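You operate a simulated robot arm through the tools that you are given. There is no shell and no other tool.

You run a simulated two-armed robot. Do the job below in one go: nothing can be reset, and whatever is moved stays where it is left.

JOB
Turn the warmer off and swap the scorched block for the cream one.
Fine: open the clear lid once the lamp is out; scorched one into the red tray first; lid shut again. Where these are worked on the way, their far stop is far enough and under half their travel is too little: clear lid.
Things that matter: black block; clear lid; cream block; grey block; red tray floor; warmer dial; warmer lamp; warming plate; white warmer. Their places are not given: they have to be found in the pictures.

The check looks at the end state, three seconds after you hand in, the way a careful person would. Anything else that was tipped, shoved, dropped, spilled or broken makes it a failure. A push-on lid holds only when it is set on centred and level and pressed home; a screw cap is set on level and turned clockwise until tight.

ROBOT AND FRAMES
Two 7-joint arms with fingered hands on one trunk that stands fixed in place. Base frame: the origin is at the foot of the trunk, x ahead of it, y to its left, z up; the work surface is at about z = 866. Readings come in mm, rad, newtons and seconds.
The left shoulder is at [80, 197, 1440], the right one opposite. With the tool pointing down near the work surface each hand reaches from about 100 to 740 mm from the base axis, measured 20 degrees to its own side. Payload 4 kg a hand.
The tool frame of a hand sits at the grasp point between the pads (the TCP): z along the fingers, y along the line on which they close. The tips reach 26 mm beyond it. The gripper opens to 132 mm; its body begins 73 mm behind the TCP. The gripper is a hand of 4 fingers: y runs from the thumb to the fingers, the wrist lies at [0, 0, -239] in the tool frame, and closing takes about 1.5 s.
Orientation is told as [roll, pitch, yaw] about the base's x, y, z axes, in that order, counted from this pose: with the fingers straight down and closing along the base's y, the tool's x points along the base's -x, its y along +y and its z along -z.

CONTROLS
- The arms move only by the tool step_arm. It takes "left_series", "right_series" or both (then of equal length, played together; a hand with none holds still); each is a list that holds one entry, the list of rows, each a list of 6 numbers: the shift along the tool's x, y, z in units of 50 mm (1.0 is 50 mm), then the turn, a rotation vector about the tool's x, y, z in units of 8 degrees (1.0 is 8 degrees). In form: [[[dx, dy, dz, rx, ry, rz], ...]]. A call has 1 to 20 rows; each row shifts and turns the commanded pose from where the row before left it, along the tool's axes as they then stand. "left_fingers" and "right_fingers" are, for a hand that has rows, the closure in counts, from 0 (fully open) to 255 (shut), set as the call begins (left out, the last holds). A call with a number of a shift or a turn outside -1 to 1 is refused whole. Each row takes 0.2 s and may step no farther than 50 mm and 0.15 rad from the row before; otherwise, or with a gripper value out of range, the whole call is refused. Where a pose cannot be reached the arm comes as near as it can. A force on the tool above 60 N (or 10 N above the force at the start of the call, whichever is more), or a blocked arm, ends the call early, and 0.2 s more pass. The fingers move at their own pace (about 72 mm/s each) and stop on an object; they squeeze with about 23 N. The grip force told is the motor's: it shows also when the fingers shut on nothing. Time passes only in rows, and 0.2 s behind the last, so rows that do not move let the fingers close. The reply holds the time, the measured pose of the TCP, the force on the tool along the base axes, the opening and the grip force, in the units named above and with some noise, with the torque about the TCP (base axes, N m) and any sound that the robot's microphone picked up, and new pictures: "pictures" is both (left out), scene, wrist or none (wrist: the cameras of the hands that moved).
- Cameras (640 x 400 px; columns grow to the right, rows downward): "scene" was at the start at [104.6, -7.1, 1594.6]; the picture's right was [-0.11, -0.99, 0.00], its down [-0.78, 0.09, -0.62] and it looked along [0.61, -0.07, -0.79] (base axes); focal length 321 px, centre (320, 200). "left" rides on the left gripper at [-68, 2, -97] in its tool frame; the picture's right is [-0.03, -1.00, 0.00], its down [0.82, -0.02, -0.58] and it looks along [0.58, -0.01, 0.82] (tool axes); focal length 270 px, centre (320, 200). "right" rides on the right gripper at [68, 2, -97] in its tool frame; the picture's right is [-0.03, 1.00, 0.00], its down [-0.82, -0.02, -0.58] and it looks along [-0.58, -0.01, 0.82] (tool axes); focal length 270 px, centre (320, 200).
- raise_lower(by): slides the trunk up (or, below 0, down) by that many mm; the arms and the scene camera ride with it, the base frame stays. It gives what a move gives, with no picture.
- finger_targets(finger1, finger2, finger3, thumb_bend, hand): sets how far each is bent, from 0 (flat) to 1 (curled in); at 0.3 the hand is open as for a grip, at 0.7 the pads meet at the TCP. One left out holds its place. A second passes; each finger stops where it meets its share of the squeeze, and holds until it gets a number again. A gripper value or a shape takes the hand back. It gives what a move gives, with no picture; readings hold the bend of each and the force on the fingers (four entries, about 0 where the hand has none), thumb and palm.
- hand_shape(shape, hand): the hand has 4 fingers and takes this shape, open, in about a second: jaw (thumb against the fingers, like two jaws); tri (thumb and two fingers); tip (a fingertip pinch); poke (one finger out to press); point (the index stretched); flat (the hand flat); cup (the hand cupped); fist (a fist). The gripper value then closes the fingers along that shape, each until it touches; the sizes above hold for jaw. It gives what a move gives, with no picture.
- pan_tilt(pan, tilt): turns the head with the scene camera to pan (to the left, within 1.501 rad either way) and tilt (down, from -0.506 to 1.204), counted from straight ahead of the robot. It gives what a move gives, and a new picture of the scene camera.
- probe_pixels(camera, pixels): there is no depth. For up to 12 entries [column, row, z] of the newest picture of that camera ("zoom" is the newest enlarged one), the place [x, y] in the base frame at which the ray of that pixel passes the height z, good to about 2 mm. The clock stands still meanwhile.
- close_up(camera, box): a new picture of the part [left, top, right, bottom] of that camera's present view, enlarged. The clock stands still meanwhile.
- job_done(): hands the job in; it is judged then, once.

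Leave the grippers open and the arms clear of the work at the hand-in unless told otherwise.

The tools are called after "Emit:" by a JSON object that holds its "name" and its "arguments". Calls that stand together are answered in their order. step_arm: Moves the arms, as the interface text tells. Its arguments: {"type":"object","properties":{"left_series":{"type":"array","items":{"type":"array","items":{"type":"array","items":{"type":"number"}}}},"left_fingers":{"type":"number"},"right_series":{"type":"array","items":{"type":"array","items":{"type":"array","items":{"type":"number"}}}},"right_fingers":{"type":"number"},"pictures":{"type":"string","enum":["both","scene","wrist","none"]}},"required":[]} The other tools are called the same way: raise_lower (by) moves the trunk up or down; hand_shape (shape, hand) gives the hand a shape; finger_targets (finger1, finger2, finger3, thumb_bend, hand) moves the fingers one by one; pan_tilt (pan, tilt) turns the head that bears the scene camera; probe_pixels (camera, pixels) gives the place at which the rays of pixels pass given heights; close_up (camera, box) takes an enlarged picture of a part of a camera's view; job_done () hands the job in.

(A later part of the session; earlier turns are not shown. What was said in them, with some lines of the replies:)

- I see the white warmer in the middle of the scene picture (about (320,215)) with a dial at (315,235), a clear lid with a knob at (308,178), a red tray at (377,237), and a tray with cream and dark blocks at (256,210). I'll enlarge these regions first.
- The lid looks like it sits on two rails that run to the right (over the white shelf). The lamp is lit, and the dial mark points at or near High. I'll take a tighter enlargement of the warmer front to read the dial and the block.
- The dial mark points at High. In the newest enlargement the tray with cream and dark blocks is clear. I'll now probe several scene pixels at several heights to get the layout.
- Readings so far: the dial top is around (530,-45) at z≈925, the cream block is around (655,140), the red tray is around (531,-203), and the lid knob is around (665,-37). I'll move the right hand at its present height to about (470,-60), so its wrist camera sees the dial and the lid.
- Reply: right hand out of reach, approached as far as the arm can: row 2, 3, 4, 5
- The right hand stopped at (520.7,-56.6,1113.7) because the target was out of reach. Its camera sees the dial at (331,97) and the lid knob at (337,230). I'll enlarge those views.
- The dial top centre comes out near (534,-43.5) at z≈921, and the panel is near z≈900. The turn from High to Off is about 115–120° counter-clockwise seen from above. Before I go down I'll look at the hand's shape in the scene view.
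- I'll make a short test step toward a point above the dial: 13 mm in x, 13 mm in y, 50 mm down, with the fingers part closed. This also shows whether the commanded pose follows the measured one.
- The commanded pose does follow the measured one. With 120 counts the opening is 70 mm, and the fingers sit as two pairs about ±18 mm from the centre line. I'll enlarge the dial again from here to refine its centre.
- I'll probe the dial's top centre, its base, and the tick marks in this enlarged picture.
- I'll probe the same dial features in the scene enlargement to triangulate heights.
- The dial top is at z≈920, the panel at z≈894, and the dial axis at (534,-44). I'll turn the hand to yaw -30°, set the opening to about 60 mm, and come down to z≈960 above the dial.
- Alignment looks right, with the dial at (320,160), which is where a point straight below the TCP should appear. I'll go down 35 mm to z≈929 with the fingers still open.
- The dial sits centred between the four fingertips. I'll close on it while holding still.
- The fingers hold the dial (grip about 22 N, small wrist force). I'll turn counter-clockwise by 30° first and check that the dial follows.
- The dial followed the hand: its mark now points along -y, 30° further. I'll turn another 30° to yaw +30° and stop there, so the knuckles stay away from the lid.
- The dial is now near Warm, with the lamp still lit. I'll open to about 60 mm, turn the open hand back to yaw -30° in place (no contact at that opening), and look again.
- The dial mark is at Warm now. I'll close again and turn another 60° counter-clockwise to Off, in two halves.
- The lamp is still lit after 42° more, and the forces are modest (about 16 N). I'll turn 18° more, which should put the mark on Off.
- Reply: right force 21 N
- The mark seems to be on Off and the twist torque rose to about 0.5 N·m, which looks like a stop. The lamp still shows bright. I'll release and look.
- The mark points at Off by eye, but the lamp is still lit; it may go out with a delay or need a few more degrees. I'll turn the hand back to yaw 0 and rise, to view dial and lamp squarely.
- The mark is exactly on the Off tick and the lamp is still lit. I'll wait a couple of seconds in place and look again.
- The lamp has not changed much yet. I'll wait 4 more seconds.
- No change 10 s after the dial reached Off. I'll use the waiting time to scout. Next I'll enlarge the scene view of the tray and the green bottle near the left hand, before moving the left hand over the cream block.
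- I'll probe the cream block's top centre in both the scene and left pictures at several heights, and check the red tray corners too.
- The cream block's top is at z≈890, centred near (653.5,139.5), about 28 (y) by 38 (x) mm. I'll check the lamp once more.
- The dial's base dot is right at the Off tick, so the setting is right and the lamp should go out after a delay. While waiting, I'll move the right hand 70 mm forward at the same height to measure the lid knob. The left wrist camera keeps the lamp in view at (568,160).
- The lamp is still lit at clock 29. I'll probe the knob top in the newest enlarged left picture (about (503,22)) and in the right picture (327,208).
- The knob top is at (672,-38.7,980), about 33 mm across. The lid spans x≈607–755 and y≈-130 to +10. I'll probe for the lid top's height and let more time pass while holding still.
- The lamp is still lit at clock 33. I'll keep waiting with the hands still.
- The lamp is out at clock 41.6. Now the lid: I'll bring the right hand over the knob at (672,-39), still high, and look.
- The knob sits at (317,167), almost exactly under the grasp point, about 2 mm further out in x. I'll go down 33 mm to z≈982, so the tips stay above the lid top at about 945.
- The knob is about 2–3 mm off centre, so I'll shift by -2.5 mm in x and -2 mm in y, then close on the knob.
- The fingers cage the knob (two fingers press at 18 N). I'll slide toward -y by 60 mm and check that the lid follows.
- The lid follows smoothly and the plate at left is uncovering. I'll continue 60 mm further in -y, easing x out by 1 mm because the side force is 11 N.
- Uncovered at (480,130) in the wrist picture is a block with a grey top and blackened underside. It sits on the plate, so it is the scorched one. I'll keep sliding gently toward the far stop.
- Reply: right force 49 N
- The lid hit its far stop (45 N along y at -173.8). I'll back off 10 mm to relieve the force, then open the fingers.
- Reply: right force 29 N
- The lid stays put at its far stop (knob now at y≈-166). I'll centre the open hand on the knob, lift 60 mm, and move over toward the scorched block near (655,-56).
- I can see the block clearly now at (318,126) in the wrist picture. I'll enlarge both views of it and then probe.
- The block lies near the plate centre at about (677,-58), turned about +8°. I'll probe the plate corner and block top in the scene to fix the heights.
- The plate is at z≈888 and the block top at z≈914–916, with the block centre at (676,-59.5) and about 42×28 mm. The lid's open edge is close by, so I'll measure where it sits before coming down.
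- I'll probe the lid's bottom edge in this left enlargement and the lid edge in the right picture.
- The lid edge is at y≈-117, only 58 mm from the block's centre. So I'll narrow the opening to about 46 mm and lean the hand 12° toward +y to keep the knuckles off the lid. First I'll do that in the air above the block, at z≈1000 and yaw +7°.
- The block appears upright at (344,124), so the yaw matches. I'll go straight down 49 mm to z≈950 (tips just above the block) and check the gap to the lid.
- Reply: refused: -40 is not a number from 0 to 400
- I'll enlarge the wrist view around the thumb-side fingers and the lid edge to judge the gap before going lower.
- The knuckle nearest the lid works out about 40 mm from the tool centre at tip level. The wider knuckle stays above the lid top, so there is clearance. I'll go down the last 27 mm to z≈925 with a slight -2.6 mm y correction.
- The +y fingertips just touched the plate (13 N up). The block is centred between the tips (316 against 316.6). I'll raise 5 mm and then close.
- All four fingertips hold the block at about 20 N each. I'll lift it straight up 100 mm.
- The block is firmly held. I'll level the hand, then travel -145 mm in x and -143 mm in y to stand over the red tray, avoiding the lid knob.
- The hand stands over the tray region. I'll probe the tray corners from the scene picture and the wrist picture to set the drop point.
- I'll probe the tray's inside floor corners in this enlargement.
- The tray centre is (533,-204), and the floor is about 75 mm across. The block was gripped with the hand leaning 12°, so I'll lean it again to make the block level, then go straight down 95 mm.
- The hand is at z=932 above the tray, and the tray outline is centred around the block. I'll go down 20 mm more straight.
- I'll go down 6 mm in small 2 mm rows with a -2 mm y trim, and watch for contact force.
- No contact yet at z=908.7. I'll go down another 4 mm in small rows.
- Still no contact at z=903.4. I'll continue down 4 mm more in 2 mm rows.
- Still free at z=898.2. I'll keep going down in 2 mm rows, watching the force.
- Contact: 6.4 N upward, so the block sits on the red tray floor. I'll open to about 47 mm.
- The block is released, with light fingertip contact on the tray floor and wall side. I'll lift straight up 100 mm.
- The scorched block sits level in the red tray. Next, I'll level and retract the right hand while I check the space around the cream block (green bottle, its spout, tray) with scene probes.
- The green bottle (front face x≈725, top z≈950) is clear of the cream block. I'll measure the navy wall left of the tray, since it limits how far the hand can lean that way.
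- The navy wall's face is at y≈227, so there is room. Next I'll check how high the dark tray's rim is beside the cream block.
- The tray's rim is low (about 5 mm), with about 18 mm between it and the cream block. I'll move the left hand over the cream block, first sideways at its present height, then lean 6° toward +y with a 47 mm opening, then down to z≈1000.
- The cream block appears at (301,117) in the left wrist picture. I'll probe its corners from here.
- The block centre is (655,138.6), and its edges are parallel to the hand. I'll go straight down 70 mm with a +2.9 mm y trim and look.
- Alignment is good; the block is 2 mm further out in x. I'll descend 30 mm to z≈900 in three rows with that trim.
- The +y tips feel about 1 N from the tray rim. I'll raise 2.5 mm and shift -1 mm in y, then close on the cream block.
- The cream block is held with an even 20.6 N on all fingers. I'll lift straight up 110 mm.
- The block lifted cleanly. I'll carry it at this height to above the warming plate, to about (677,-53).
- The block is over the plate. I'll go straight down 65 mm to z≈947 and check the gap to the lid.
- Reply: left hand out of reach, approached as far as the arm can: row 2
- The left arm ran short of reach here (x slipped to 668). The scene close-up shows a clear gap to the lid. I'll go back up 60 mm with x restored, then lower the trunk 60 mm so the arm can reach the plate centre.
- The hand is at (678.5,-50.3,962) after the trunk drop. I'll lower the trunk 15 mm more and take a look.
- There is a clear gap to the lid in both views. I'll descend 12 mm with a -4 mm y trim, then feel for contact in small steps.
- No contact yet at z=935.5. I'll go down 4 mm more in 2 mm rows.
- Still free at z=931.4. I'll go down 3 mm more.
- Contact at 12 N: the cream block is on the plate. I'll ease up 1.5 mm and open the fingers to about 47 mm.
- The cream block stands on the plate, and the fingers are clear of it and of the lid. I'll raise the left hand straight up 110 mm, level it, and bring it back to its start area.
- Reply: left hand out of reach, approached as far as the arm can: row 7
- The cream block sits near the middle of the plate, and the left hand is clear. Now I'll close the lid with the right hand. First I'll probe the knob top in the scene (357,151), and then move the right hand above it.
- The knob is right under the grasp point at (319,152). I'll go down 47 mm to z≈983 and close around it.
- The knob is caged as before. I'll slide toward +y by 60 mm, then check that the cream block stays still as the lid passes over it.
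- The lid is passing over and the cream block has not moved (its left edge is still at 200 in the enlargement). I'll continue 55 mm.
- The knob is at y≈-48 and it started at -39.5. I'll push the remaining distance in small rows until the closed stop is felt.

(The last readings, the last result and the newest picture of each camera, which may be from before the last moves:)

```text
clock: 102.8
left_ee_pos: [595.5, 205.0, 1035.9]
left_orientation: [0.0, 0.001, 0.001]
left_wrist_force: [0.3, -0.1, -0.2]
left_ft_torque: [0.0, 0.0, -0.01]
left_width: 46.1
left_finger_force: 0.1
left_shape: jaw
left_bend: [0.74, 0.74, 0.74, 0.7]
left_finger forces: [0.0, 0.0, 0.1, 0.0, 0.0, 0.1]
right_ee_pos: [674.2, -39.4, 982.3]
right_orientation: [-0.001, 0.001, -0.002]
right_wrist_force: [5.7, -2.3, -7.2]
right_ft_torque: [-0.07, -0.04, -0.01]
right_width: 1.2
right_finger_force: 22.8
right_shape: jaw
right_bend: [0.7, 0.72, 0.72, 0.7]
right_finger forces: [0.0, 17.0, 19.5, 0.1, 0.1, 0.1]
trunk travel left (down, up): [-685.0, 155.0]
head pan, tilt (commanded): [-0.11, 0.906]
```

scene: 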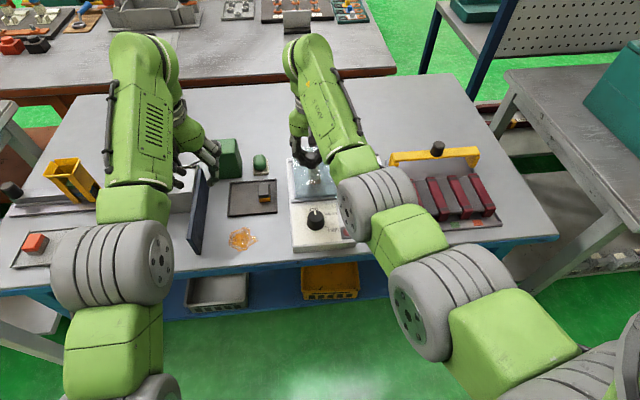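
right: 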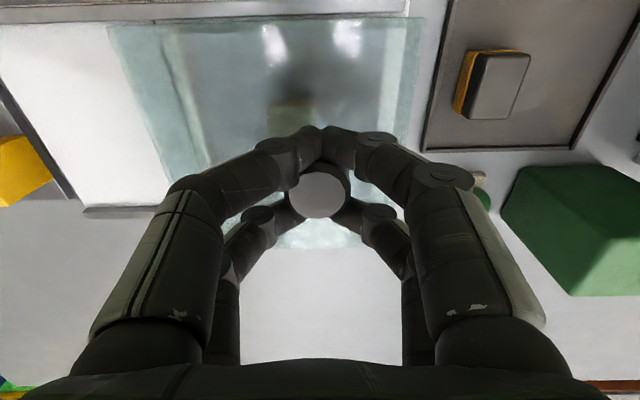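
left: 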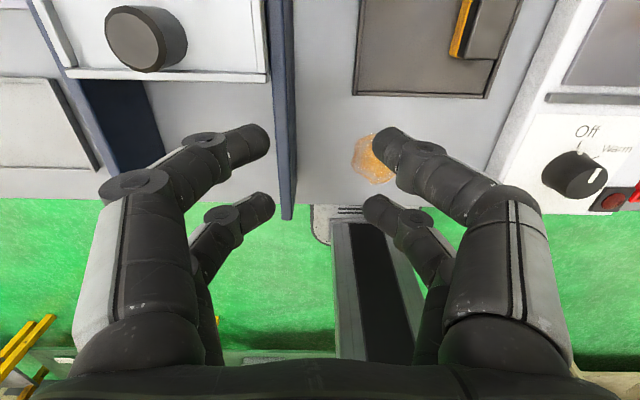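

The knob is at y≈-39.4, about its starting place, with no stop force yet. I'll push up to 5 mm more in small rows to make sure it is home.

Emit:
{"name": "step_arm", "arguments": {"right_series": [[[0, 0.05, 0, 0, 0, 0], [0, 0.05, 0, 0, 0, 0], [0, 0, 0, 0, 0, 0]]], "pictures": "wrist"}}

```text
clock: 103.5
left_ee_pos: [595.6, 202.6, 1035.3]
left_orientation: [0.003, 0.002, 0.001]
left_wrist_force: [-0.5, -0.2, 0.8]
left_ft_torque: [-0.02, 0.02, -0.02]
left_width: 46.3
left_finger_force: 0.0
left_shape: jaw
left_bend: [0.74, 0.74, 0.74, 0.7]
left_finger forces: [0.1, 0.0, 0.0, 0.0, 0.0, 0.1]
right_ee_pos: [675.0, -35.9, 980.8]
right_orientation: [0.0, -0.001, -0.003]
right_wrist_force: [5.7, -12.5, -4.2]
right_ft_torque: [-0.34, -0.1, 0.06]
right_width: 0.6
right_finger_force: 23.0
right_shape: jaw
right_bend: [0.7, 0.72, 0.72, 0.7]
right_finger forces: [0.0, 16.1, 24.6, 0.1, 0.0, 0.0]
trunk travel left (down, up): [-685.0, 155.0]
head pan, tilt (commanded): [-0.11, 0.906]
```

right: 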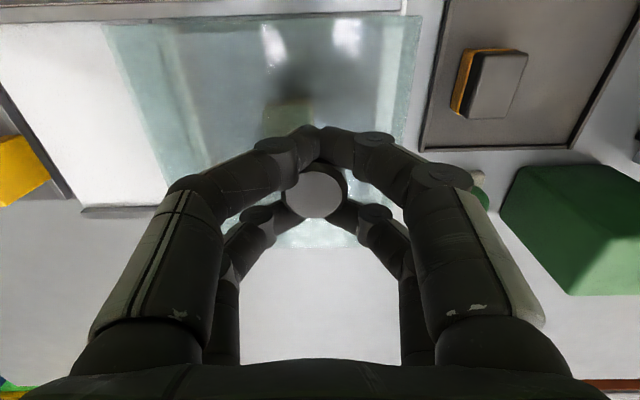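

A stop force of 12.5 N appeared and the knob shifted inside the cage, so the lid is fully shut. I'll back off 3 mm, open the fingers, and then rise.

Emit:
{"name": "step_arm", "arguments": {"right_series": [[[0, -0.06, 0, 0, 0, 0], [0, 0, 0, 0, 0, 0]]], "pictures": "none"}}

Emit:
{"name": "step_arm", "arguments": {"right_series": [[[0, 0, 0, 0, 0, 0], [0, 0, 0, 0, 0, 0], [0, 0, 0, 0, 0, 0], [0, 0, 0, 0, 0, 0]]], "right_fingers": 140, "pictures": "wrist"}}

```text
clock: 104.2
left_ee_pos: [596.6, 203.1, 1035.1]
left_orientation: [0.001, 0.002, 0.0]
left_wrist_force: [-0.6, -0.5, -0.2]
left_ft_torque: [-0.04, 0.04, -0.03]
left_width: 46.0
left_finger_force: 0.2
left_shape: jaw
left_bend: [0.74, 0.74, 0.74, 0.7]
left_finger forces: [0.0, 0.0, 0.0, 0.1, 0.0, 0.1]
right_ee_pos: [675.3, -38.4, 981.1]
right_orientation: [0.002, 0.002, 0.003]
right_wrist_force: [7.8, -5.8, -5.8]
right_ft_torque: [-0.09, -0.15, 0.06]
right_width: 0.4
right_finger_force: 22.7
right_shape: jaw
right_bend: [0.7, 0.72, 0.72, 0.7]
right_finger forces: [0.1, 20.1, 22.6, 0.1, 0.0, 0.1]
trunk travel left (down, up): [-685.0, 155.0]
head pan, tilt (commanded): [-0.11, 0.906]
```

```text
clock: 105.2
left_ee_pos: [594.0, 203.0, 1035.9]
left_orientation: [0.001, -0.001, 0.002]
left_wrist_force: [-0.4, 0.4, -0.1]
left_ft_torque: [0.0, 0.0, -0.01]
left_width: 46.4
left_finger_force: 0.1
left_shape: jaw
left_bend: [0.74, 0.74, 0.74, 0.7]
left_finger forces: [0.0, 0.1, 0.0, 0.0, 0.0, 0.0]
right_ee_pos: [673.2, -37.6, 983.8]
right_orientation: [-0.001, 0.001, 0.0]
right_wrist_force: [-0.4, 1.5, -0.9]
right_ft_torque: [0.01, -0.01, -0.03]
right_width: 58.9
right_finger_force: 0.1
right_shape: jaw
right_bend: [0.73, 0.73, 0.73, 0.7]
right_finger forces: [0.0, 0.0, 0.0, 0.0, 0.0, 0.1]
trunk travel left (down, up): [-685.0, 155.0]
head pan, tilt (commanded): [-0.11, 0.906]
```

right: 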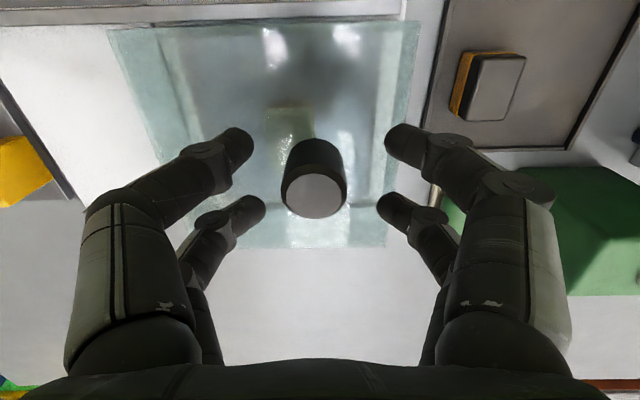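

The knob stays at y≈-40, so the lid is closed. I'll lift the right hand 80 mm, then move it back to the right side.

Emit:
{"name": "step_arm", "arguments": {"right_series": [[[0, -0.04, -0.4, 0, 0, 0], [0, 0, -0.4, 0, 0, 0], [0, 0, -0.4, 0, 0, 0], [0, 0, -0.4, 0, 0, 0], [0.28, -0.6, 0, 0, 0, 0], [0.28, -0.6, 0, 0, 0, 0], [0.28, -0.6, 0, 0, 0, 0], [0.28, -0.6, 0, 0, 0, 0], [0.28, -0.6, 0, 0, 0, 0], [0.28, -0.6, 0, 0, 0, 0], [0.28, -0.6, 0, 0, 0, 0], [0.28, -0.6, 0, 0, 0, 0], [0.05, -0.5, 0, 0, 0, 0], [0, 0, 0, 0, 0, 0]]], "pictures": "both"}}

Emit:
{"name": "raise_lower", "arguments": {"by": 65}}

```text
clock: 108.2
left_ee_pos: [594.5, 204.7, 1035.9]
left_orientation: [-0.001, 0.0, 0.001]
left_wrist_force: [0.0, -0.3, -0.4]
left_ft_torque: [0.04, 0.01, 0.0]
left_width: 46.0
left_finger_force: 0.1
left_shape: jaw
left_bend: [0.74, 0.74, 0.74, 0.7]
left_finger forces: [0.0, 0.0, 0.1, 0.0, 0.1, 0.0]
right_ee_pos: [557.9, -301.8, 1065.6]
right_orientation: [0.0, 0.0, 0.001]
right_wrist_force: [0.4, 0.3, 0.1]
right_ft_torque: [-0.02, -0.03, -0.01]
right_width: 59.0
right_finger_force: 0.1
right_shape: jaw
right_bend: [0.73, 0.73, 0.73, 0.7]
right_finger forces: [0.0, 0.1, 0.0, 0.0, 0.0, 0.0]
trunk travel left (down, up): [-685.0, 155.0]
head pan, tilt (commanded): [-0.11, 0.906]
```

scene: 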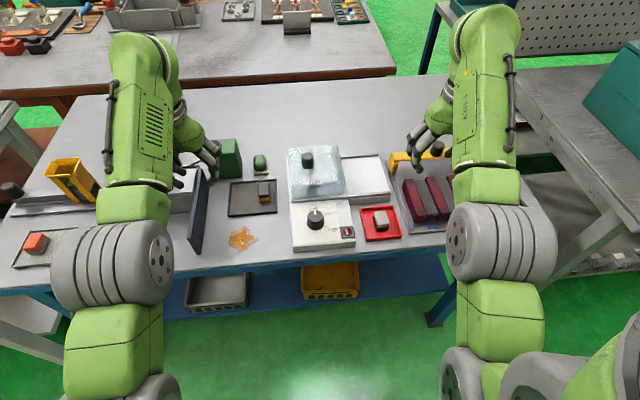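
right: 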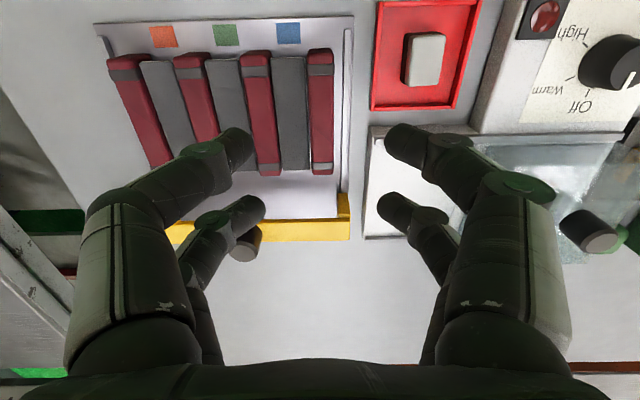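

```text
clock: 109.2
left_ee_pos: [594.3, 204.3, 1102.0]
left_orientation: [0.0, 0.0, 0.0]
left_wrist_force: [0.6, 0.0, -0.1]
left_ft_torque: [0.01, -0.03, -0.05]
left_width: 46.1
left_finger_force: 0.0
left_shape: jaw
left_bend: [0.74, 0.74, 0.74, 0.7]
left_finger forces: [0.0, 0.1, 0.0, 0.1, 0.1, 0.0]
right_ee_pos: [558.1, -300.7, 1128.3]
right_orientation: [-0.001, -0.001, 0.001]
right_wrist_force: [-0.2, 0.5, 0.2]
right_ft_torque: [0.01, -0.02, 0.0]
right_width: 59.2
right_finger_force: 0.1
right_shape: jaw
right_bend: [0.73, 0.73, 0.73, 0.7]
right_finger forces: [0.0, 0.1, 0.1, 0.0, 0.1, 0.0]
trunk travel left (down, up): [-750.0, 90.0]
head pan, tilt (commanded): [-0.11, 0.906]
```

Everything looks in place. I'll open both grippers fully, with the left hand rising 35 mm more, and take a final look.

Emit:
{"name": "step_arm", "arguments": {"left_series": [[[0, 0.1, -0.35, 0, 0, 0], [0, 0.1, -0.35, 0, 0, 0], [0, 0, 0, 0, 0, 0], [0, 0, 0, 0, 0, 0], [0, 0, 0, 0, 0, 0], [0, 0, 0, 0, 0, 0], [0, 0, 0, 0, 0, 0]]], "right_series": [[[0, 0, 0, 0, 0, 0], [0, 0, 0, 0, 0, 0], [0, 0, 0, 0, 0, 0], [0, 0, 0, 0, 0, 0], [0, 0, 0, 0, 0, 0], [0, 0, 0, 0, 0, 0], [0, 0, 0, 0, 0, 0]]], "left_fingers": 0, "right_fingers": 0, "pictures": "both"}}

Emit:
{"name": "close_up", "arguments": {"camera": "scene", "box": [225, 140, 425, 270]}}

Emit:
{"name": "close_up", "arguments": {"camera": "scene", "box": [280, 150, 400, 225]}}

```text
clock: 110.8
left_ee_pos: [596.1, 214.9, 1136.2]
left_orientation: [0.0, 0.0, -0.001]
left_wrist_force: [-0.4, 0.5, 0.4]
left_ft_torque: [0.02, 0.0, 0.0]
left_width: 132.0
left_finger_force: 0.2
left_shape: jaw
left_bend: [0.3, 0.3, 0.3, 0.3]
left_finger forces: [0.0, 0.1, 0.0, 0.0, 0.0, 0.0]
right_ee_pos: [557.7, -301.0, 1129.5]
right_orientation: [0.001, 0.0, 0.0]
right_wrist_force: [-0.3, 0.6, -0.1]
right_ft_torque: [-0.01, -0.03, -0.03]
right_width: 132.1
right_finger_force: 0.1
right_shape: jaw
right_bend: [0.3, 0.3, 0.3, 0.3]
right_finger forces: [0.1, 0.1, 0.1, 0.0, 0.0, 0.0]
trunk travel left (down, up): [-750.0, 90.0]
head pan, tilt (commanded): [-0.11, 0.906]
```

scene: 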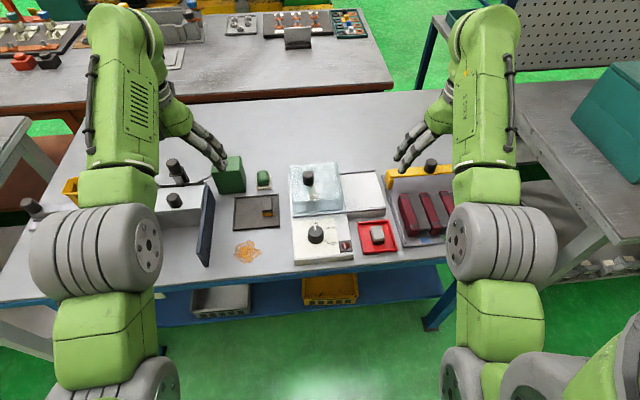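
right: 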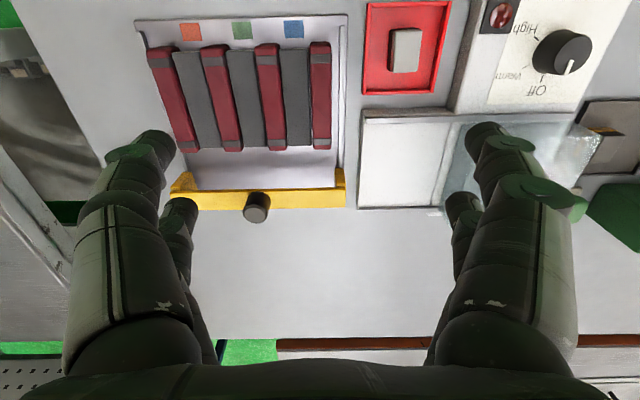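
left: 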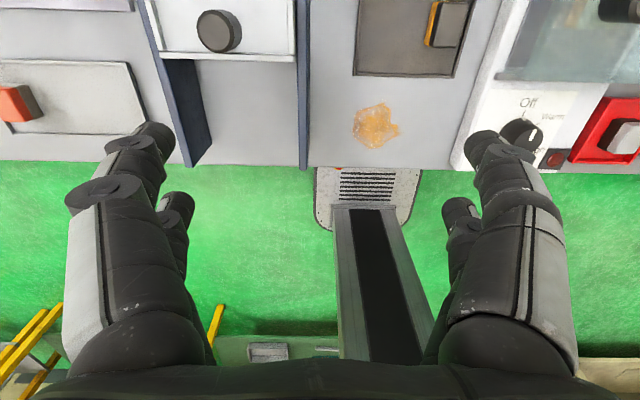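

```text
3.08 times, centred on (325, 205) of scene
```

zoom: 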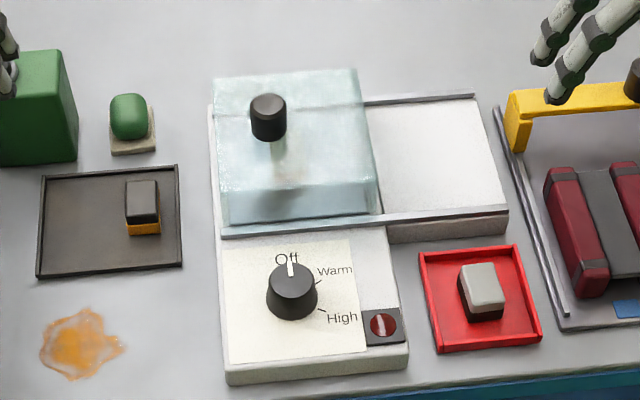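

```text
5.33 times, centred on (340, 188) of scene
```

zoom: 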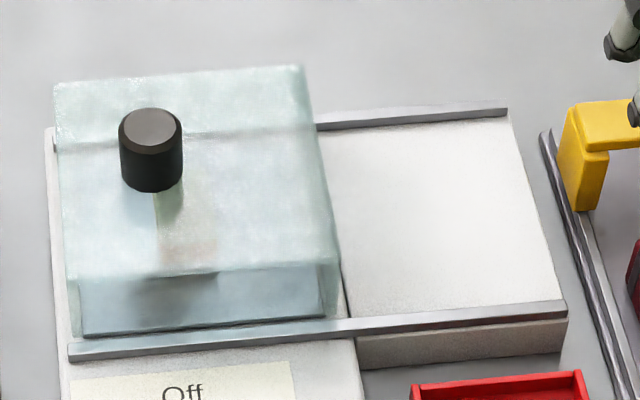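

Final check:
- The dial points at Off and the lamp is dark.
- The lid is shut at its original place, and the cream block is under it on the plate.
- The scorched block lies in the red tray.
- The dark-topped block is untouched in its tray.
- Both hands are open and clear.

Handing in now.

Emit:
{"name": "job_done", "arguments": {}}

```text
The job is handed in.
```

I've handed the job in: the warmer is off and the cream block has replaced the scorched one. I have not seen a verdict from the check.

- **Warmer:** the dial points at Off. The lamp went out about 25 s after I turned it, and I waited for that before touching the lid.
- **Scorched block:** I took this to be the block on the warming plate, grey on top with a blackened underside. It now lies level in the red tray, and I moved it there before bringing in the cream one.
- **Cream block:** it stands near the middle of the warming plate.
- **Clear lid:** I slid it open to its far stop, then slid it back until I felt the closed stop. It sits where it started.
- **Everything else:** I saw nothing else out of place. The dark-topped block is still in its tray. Both hands are open and clear of the work.
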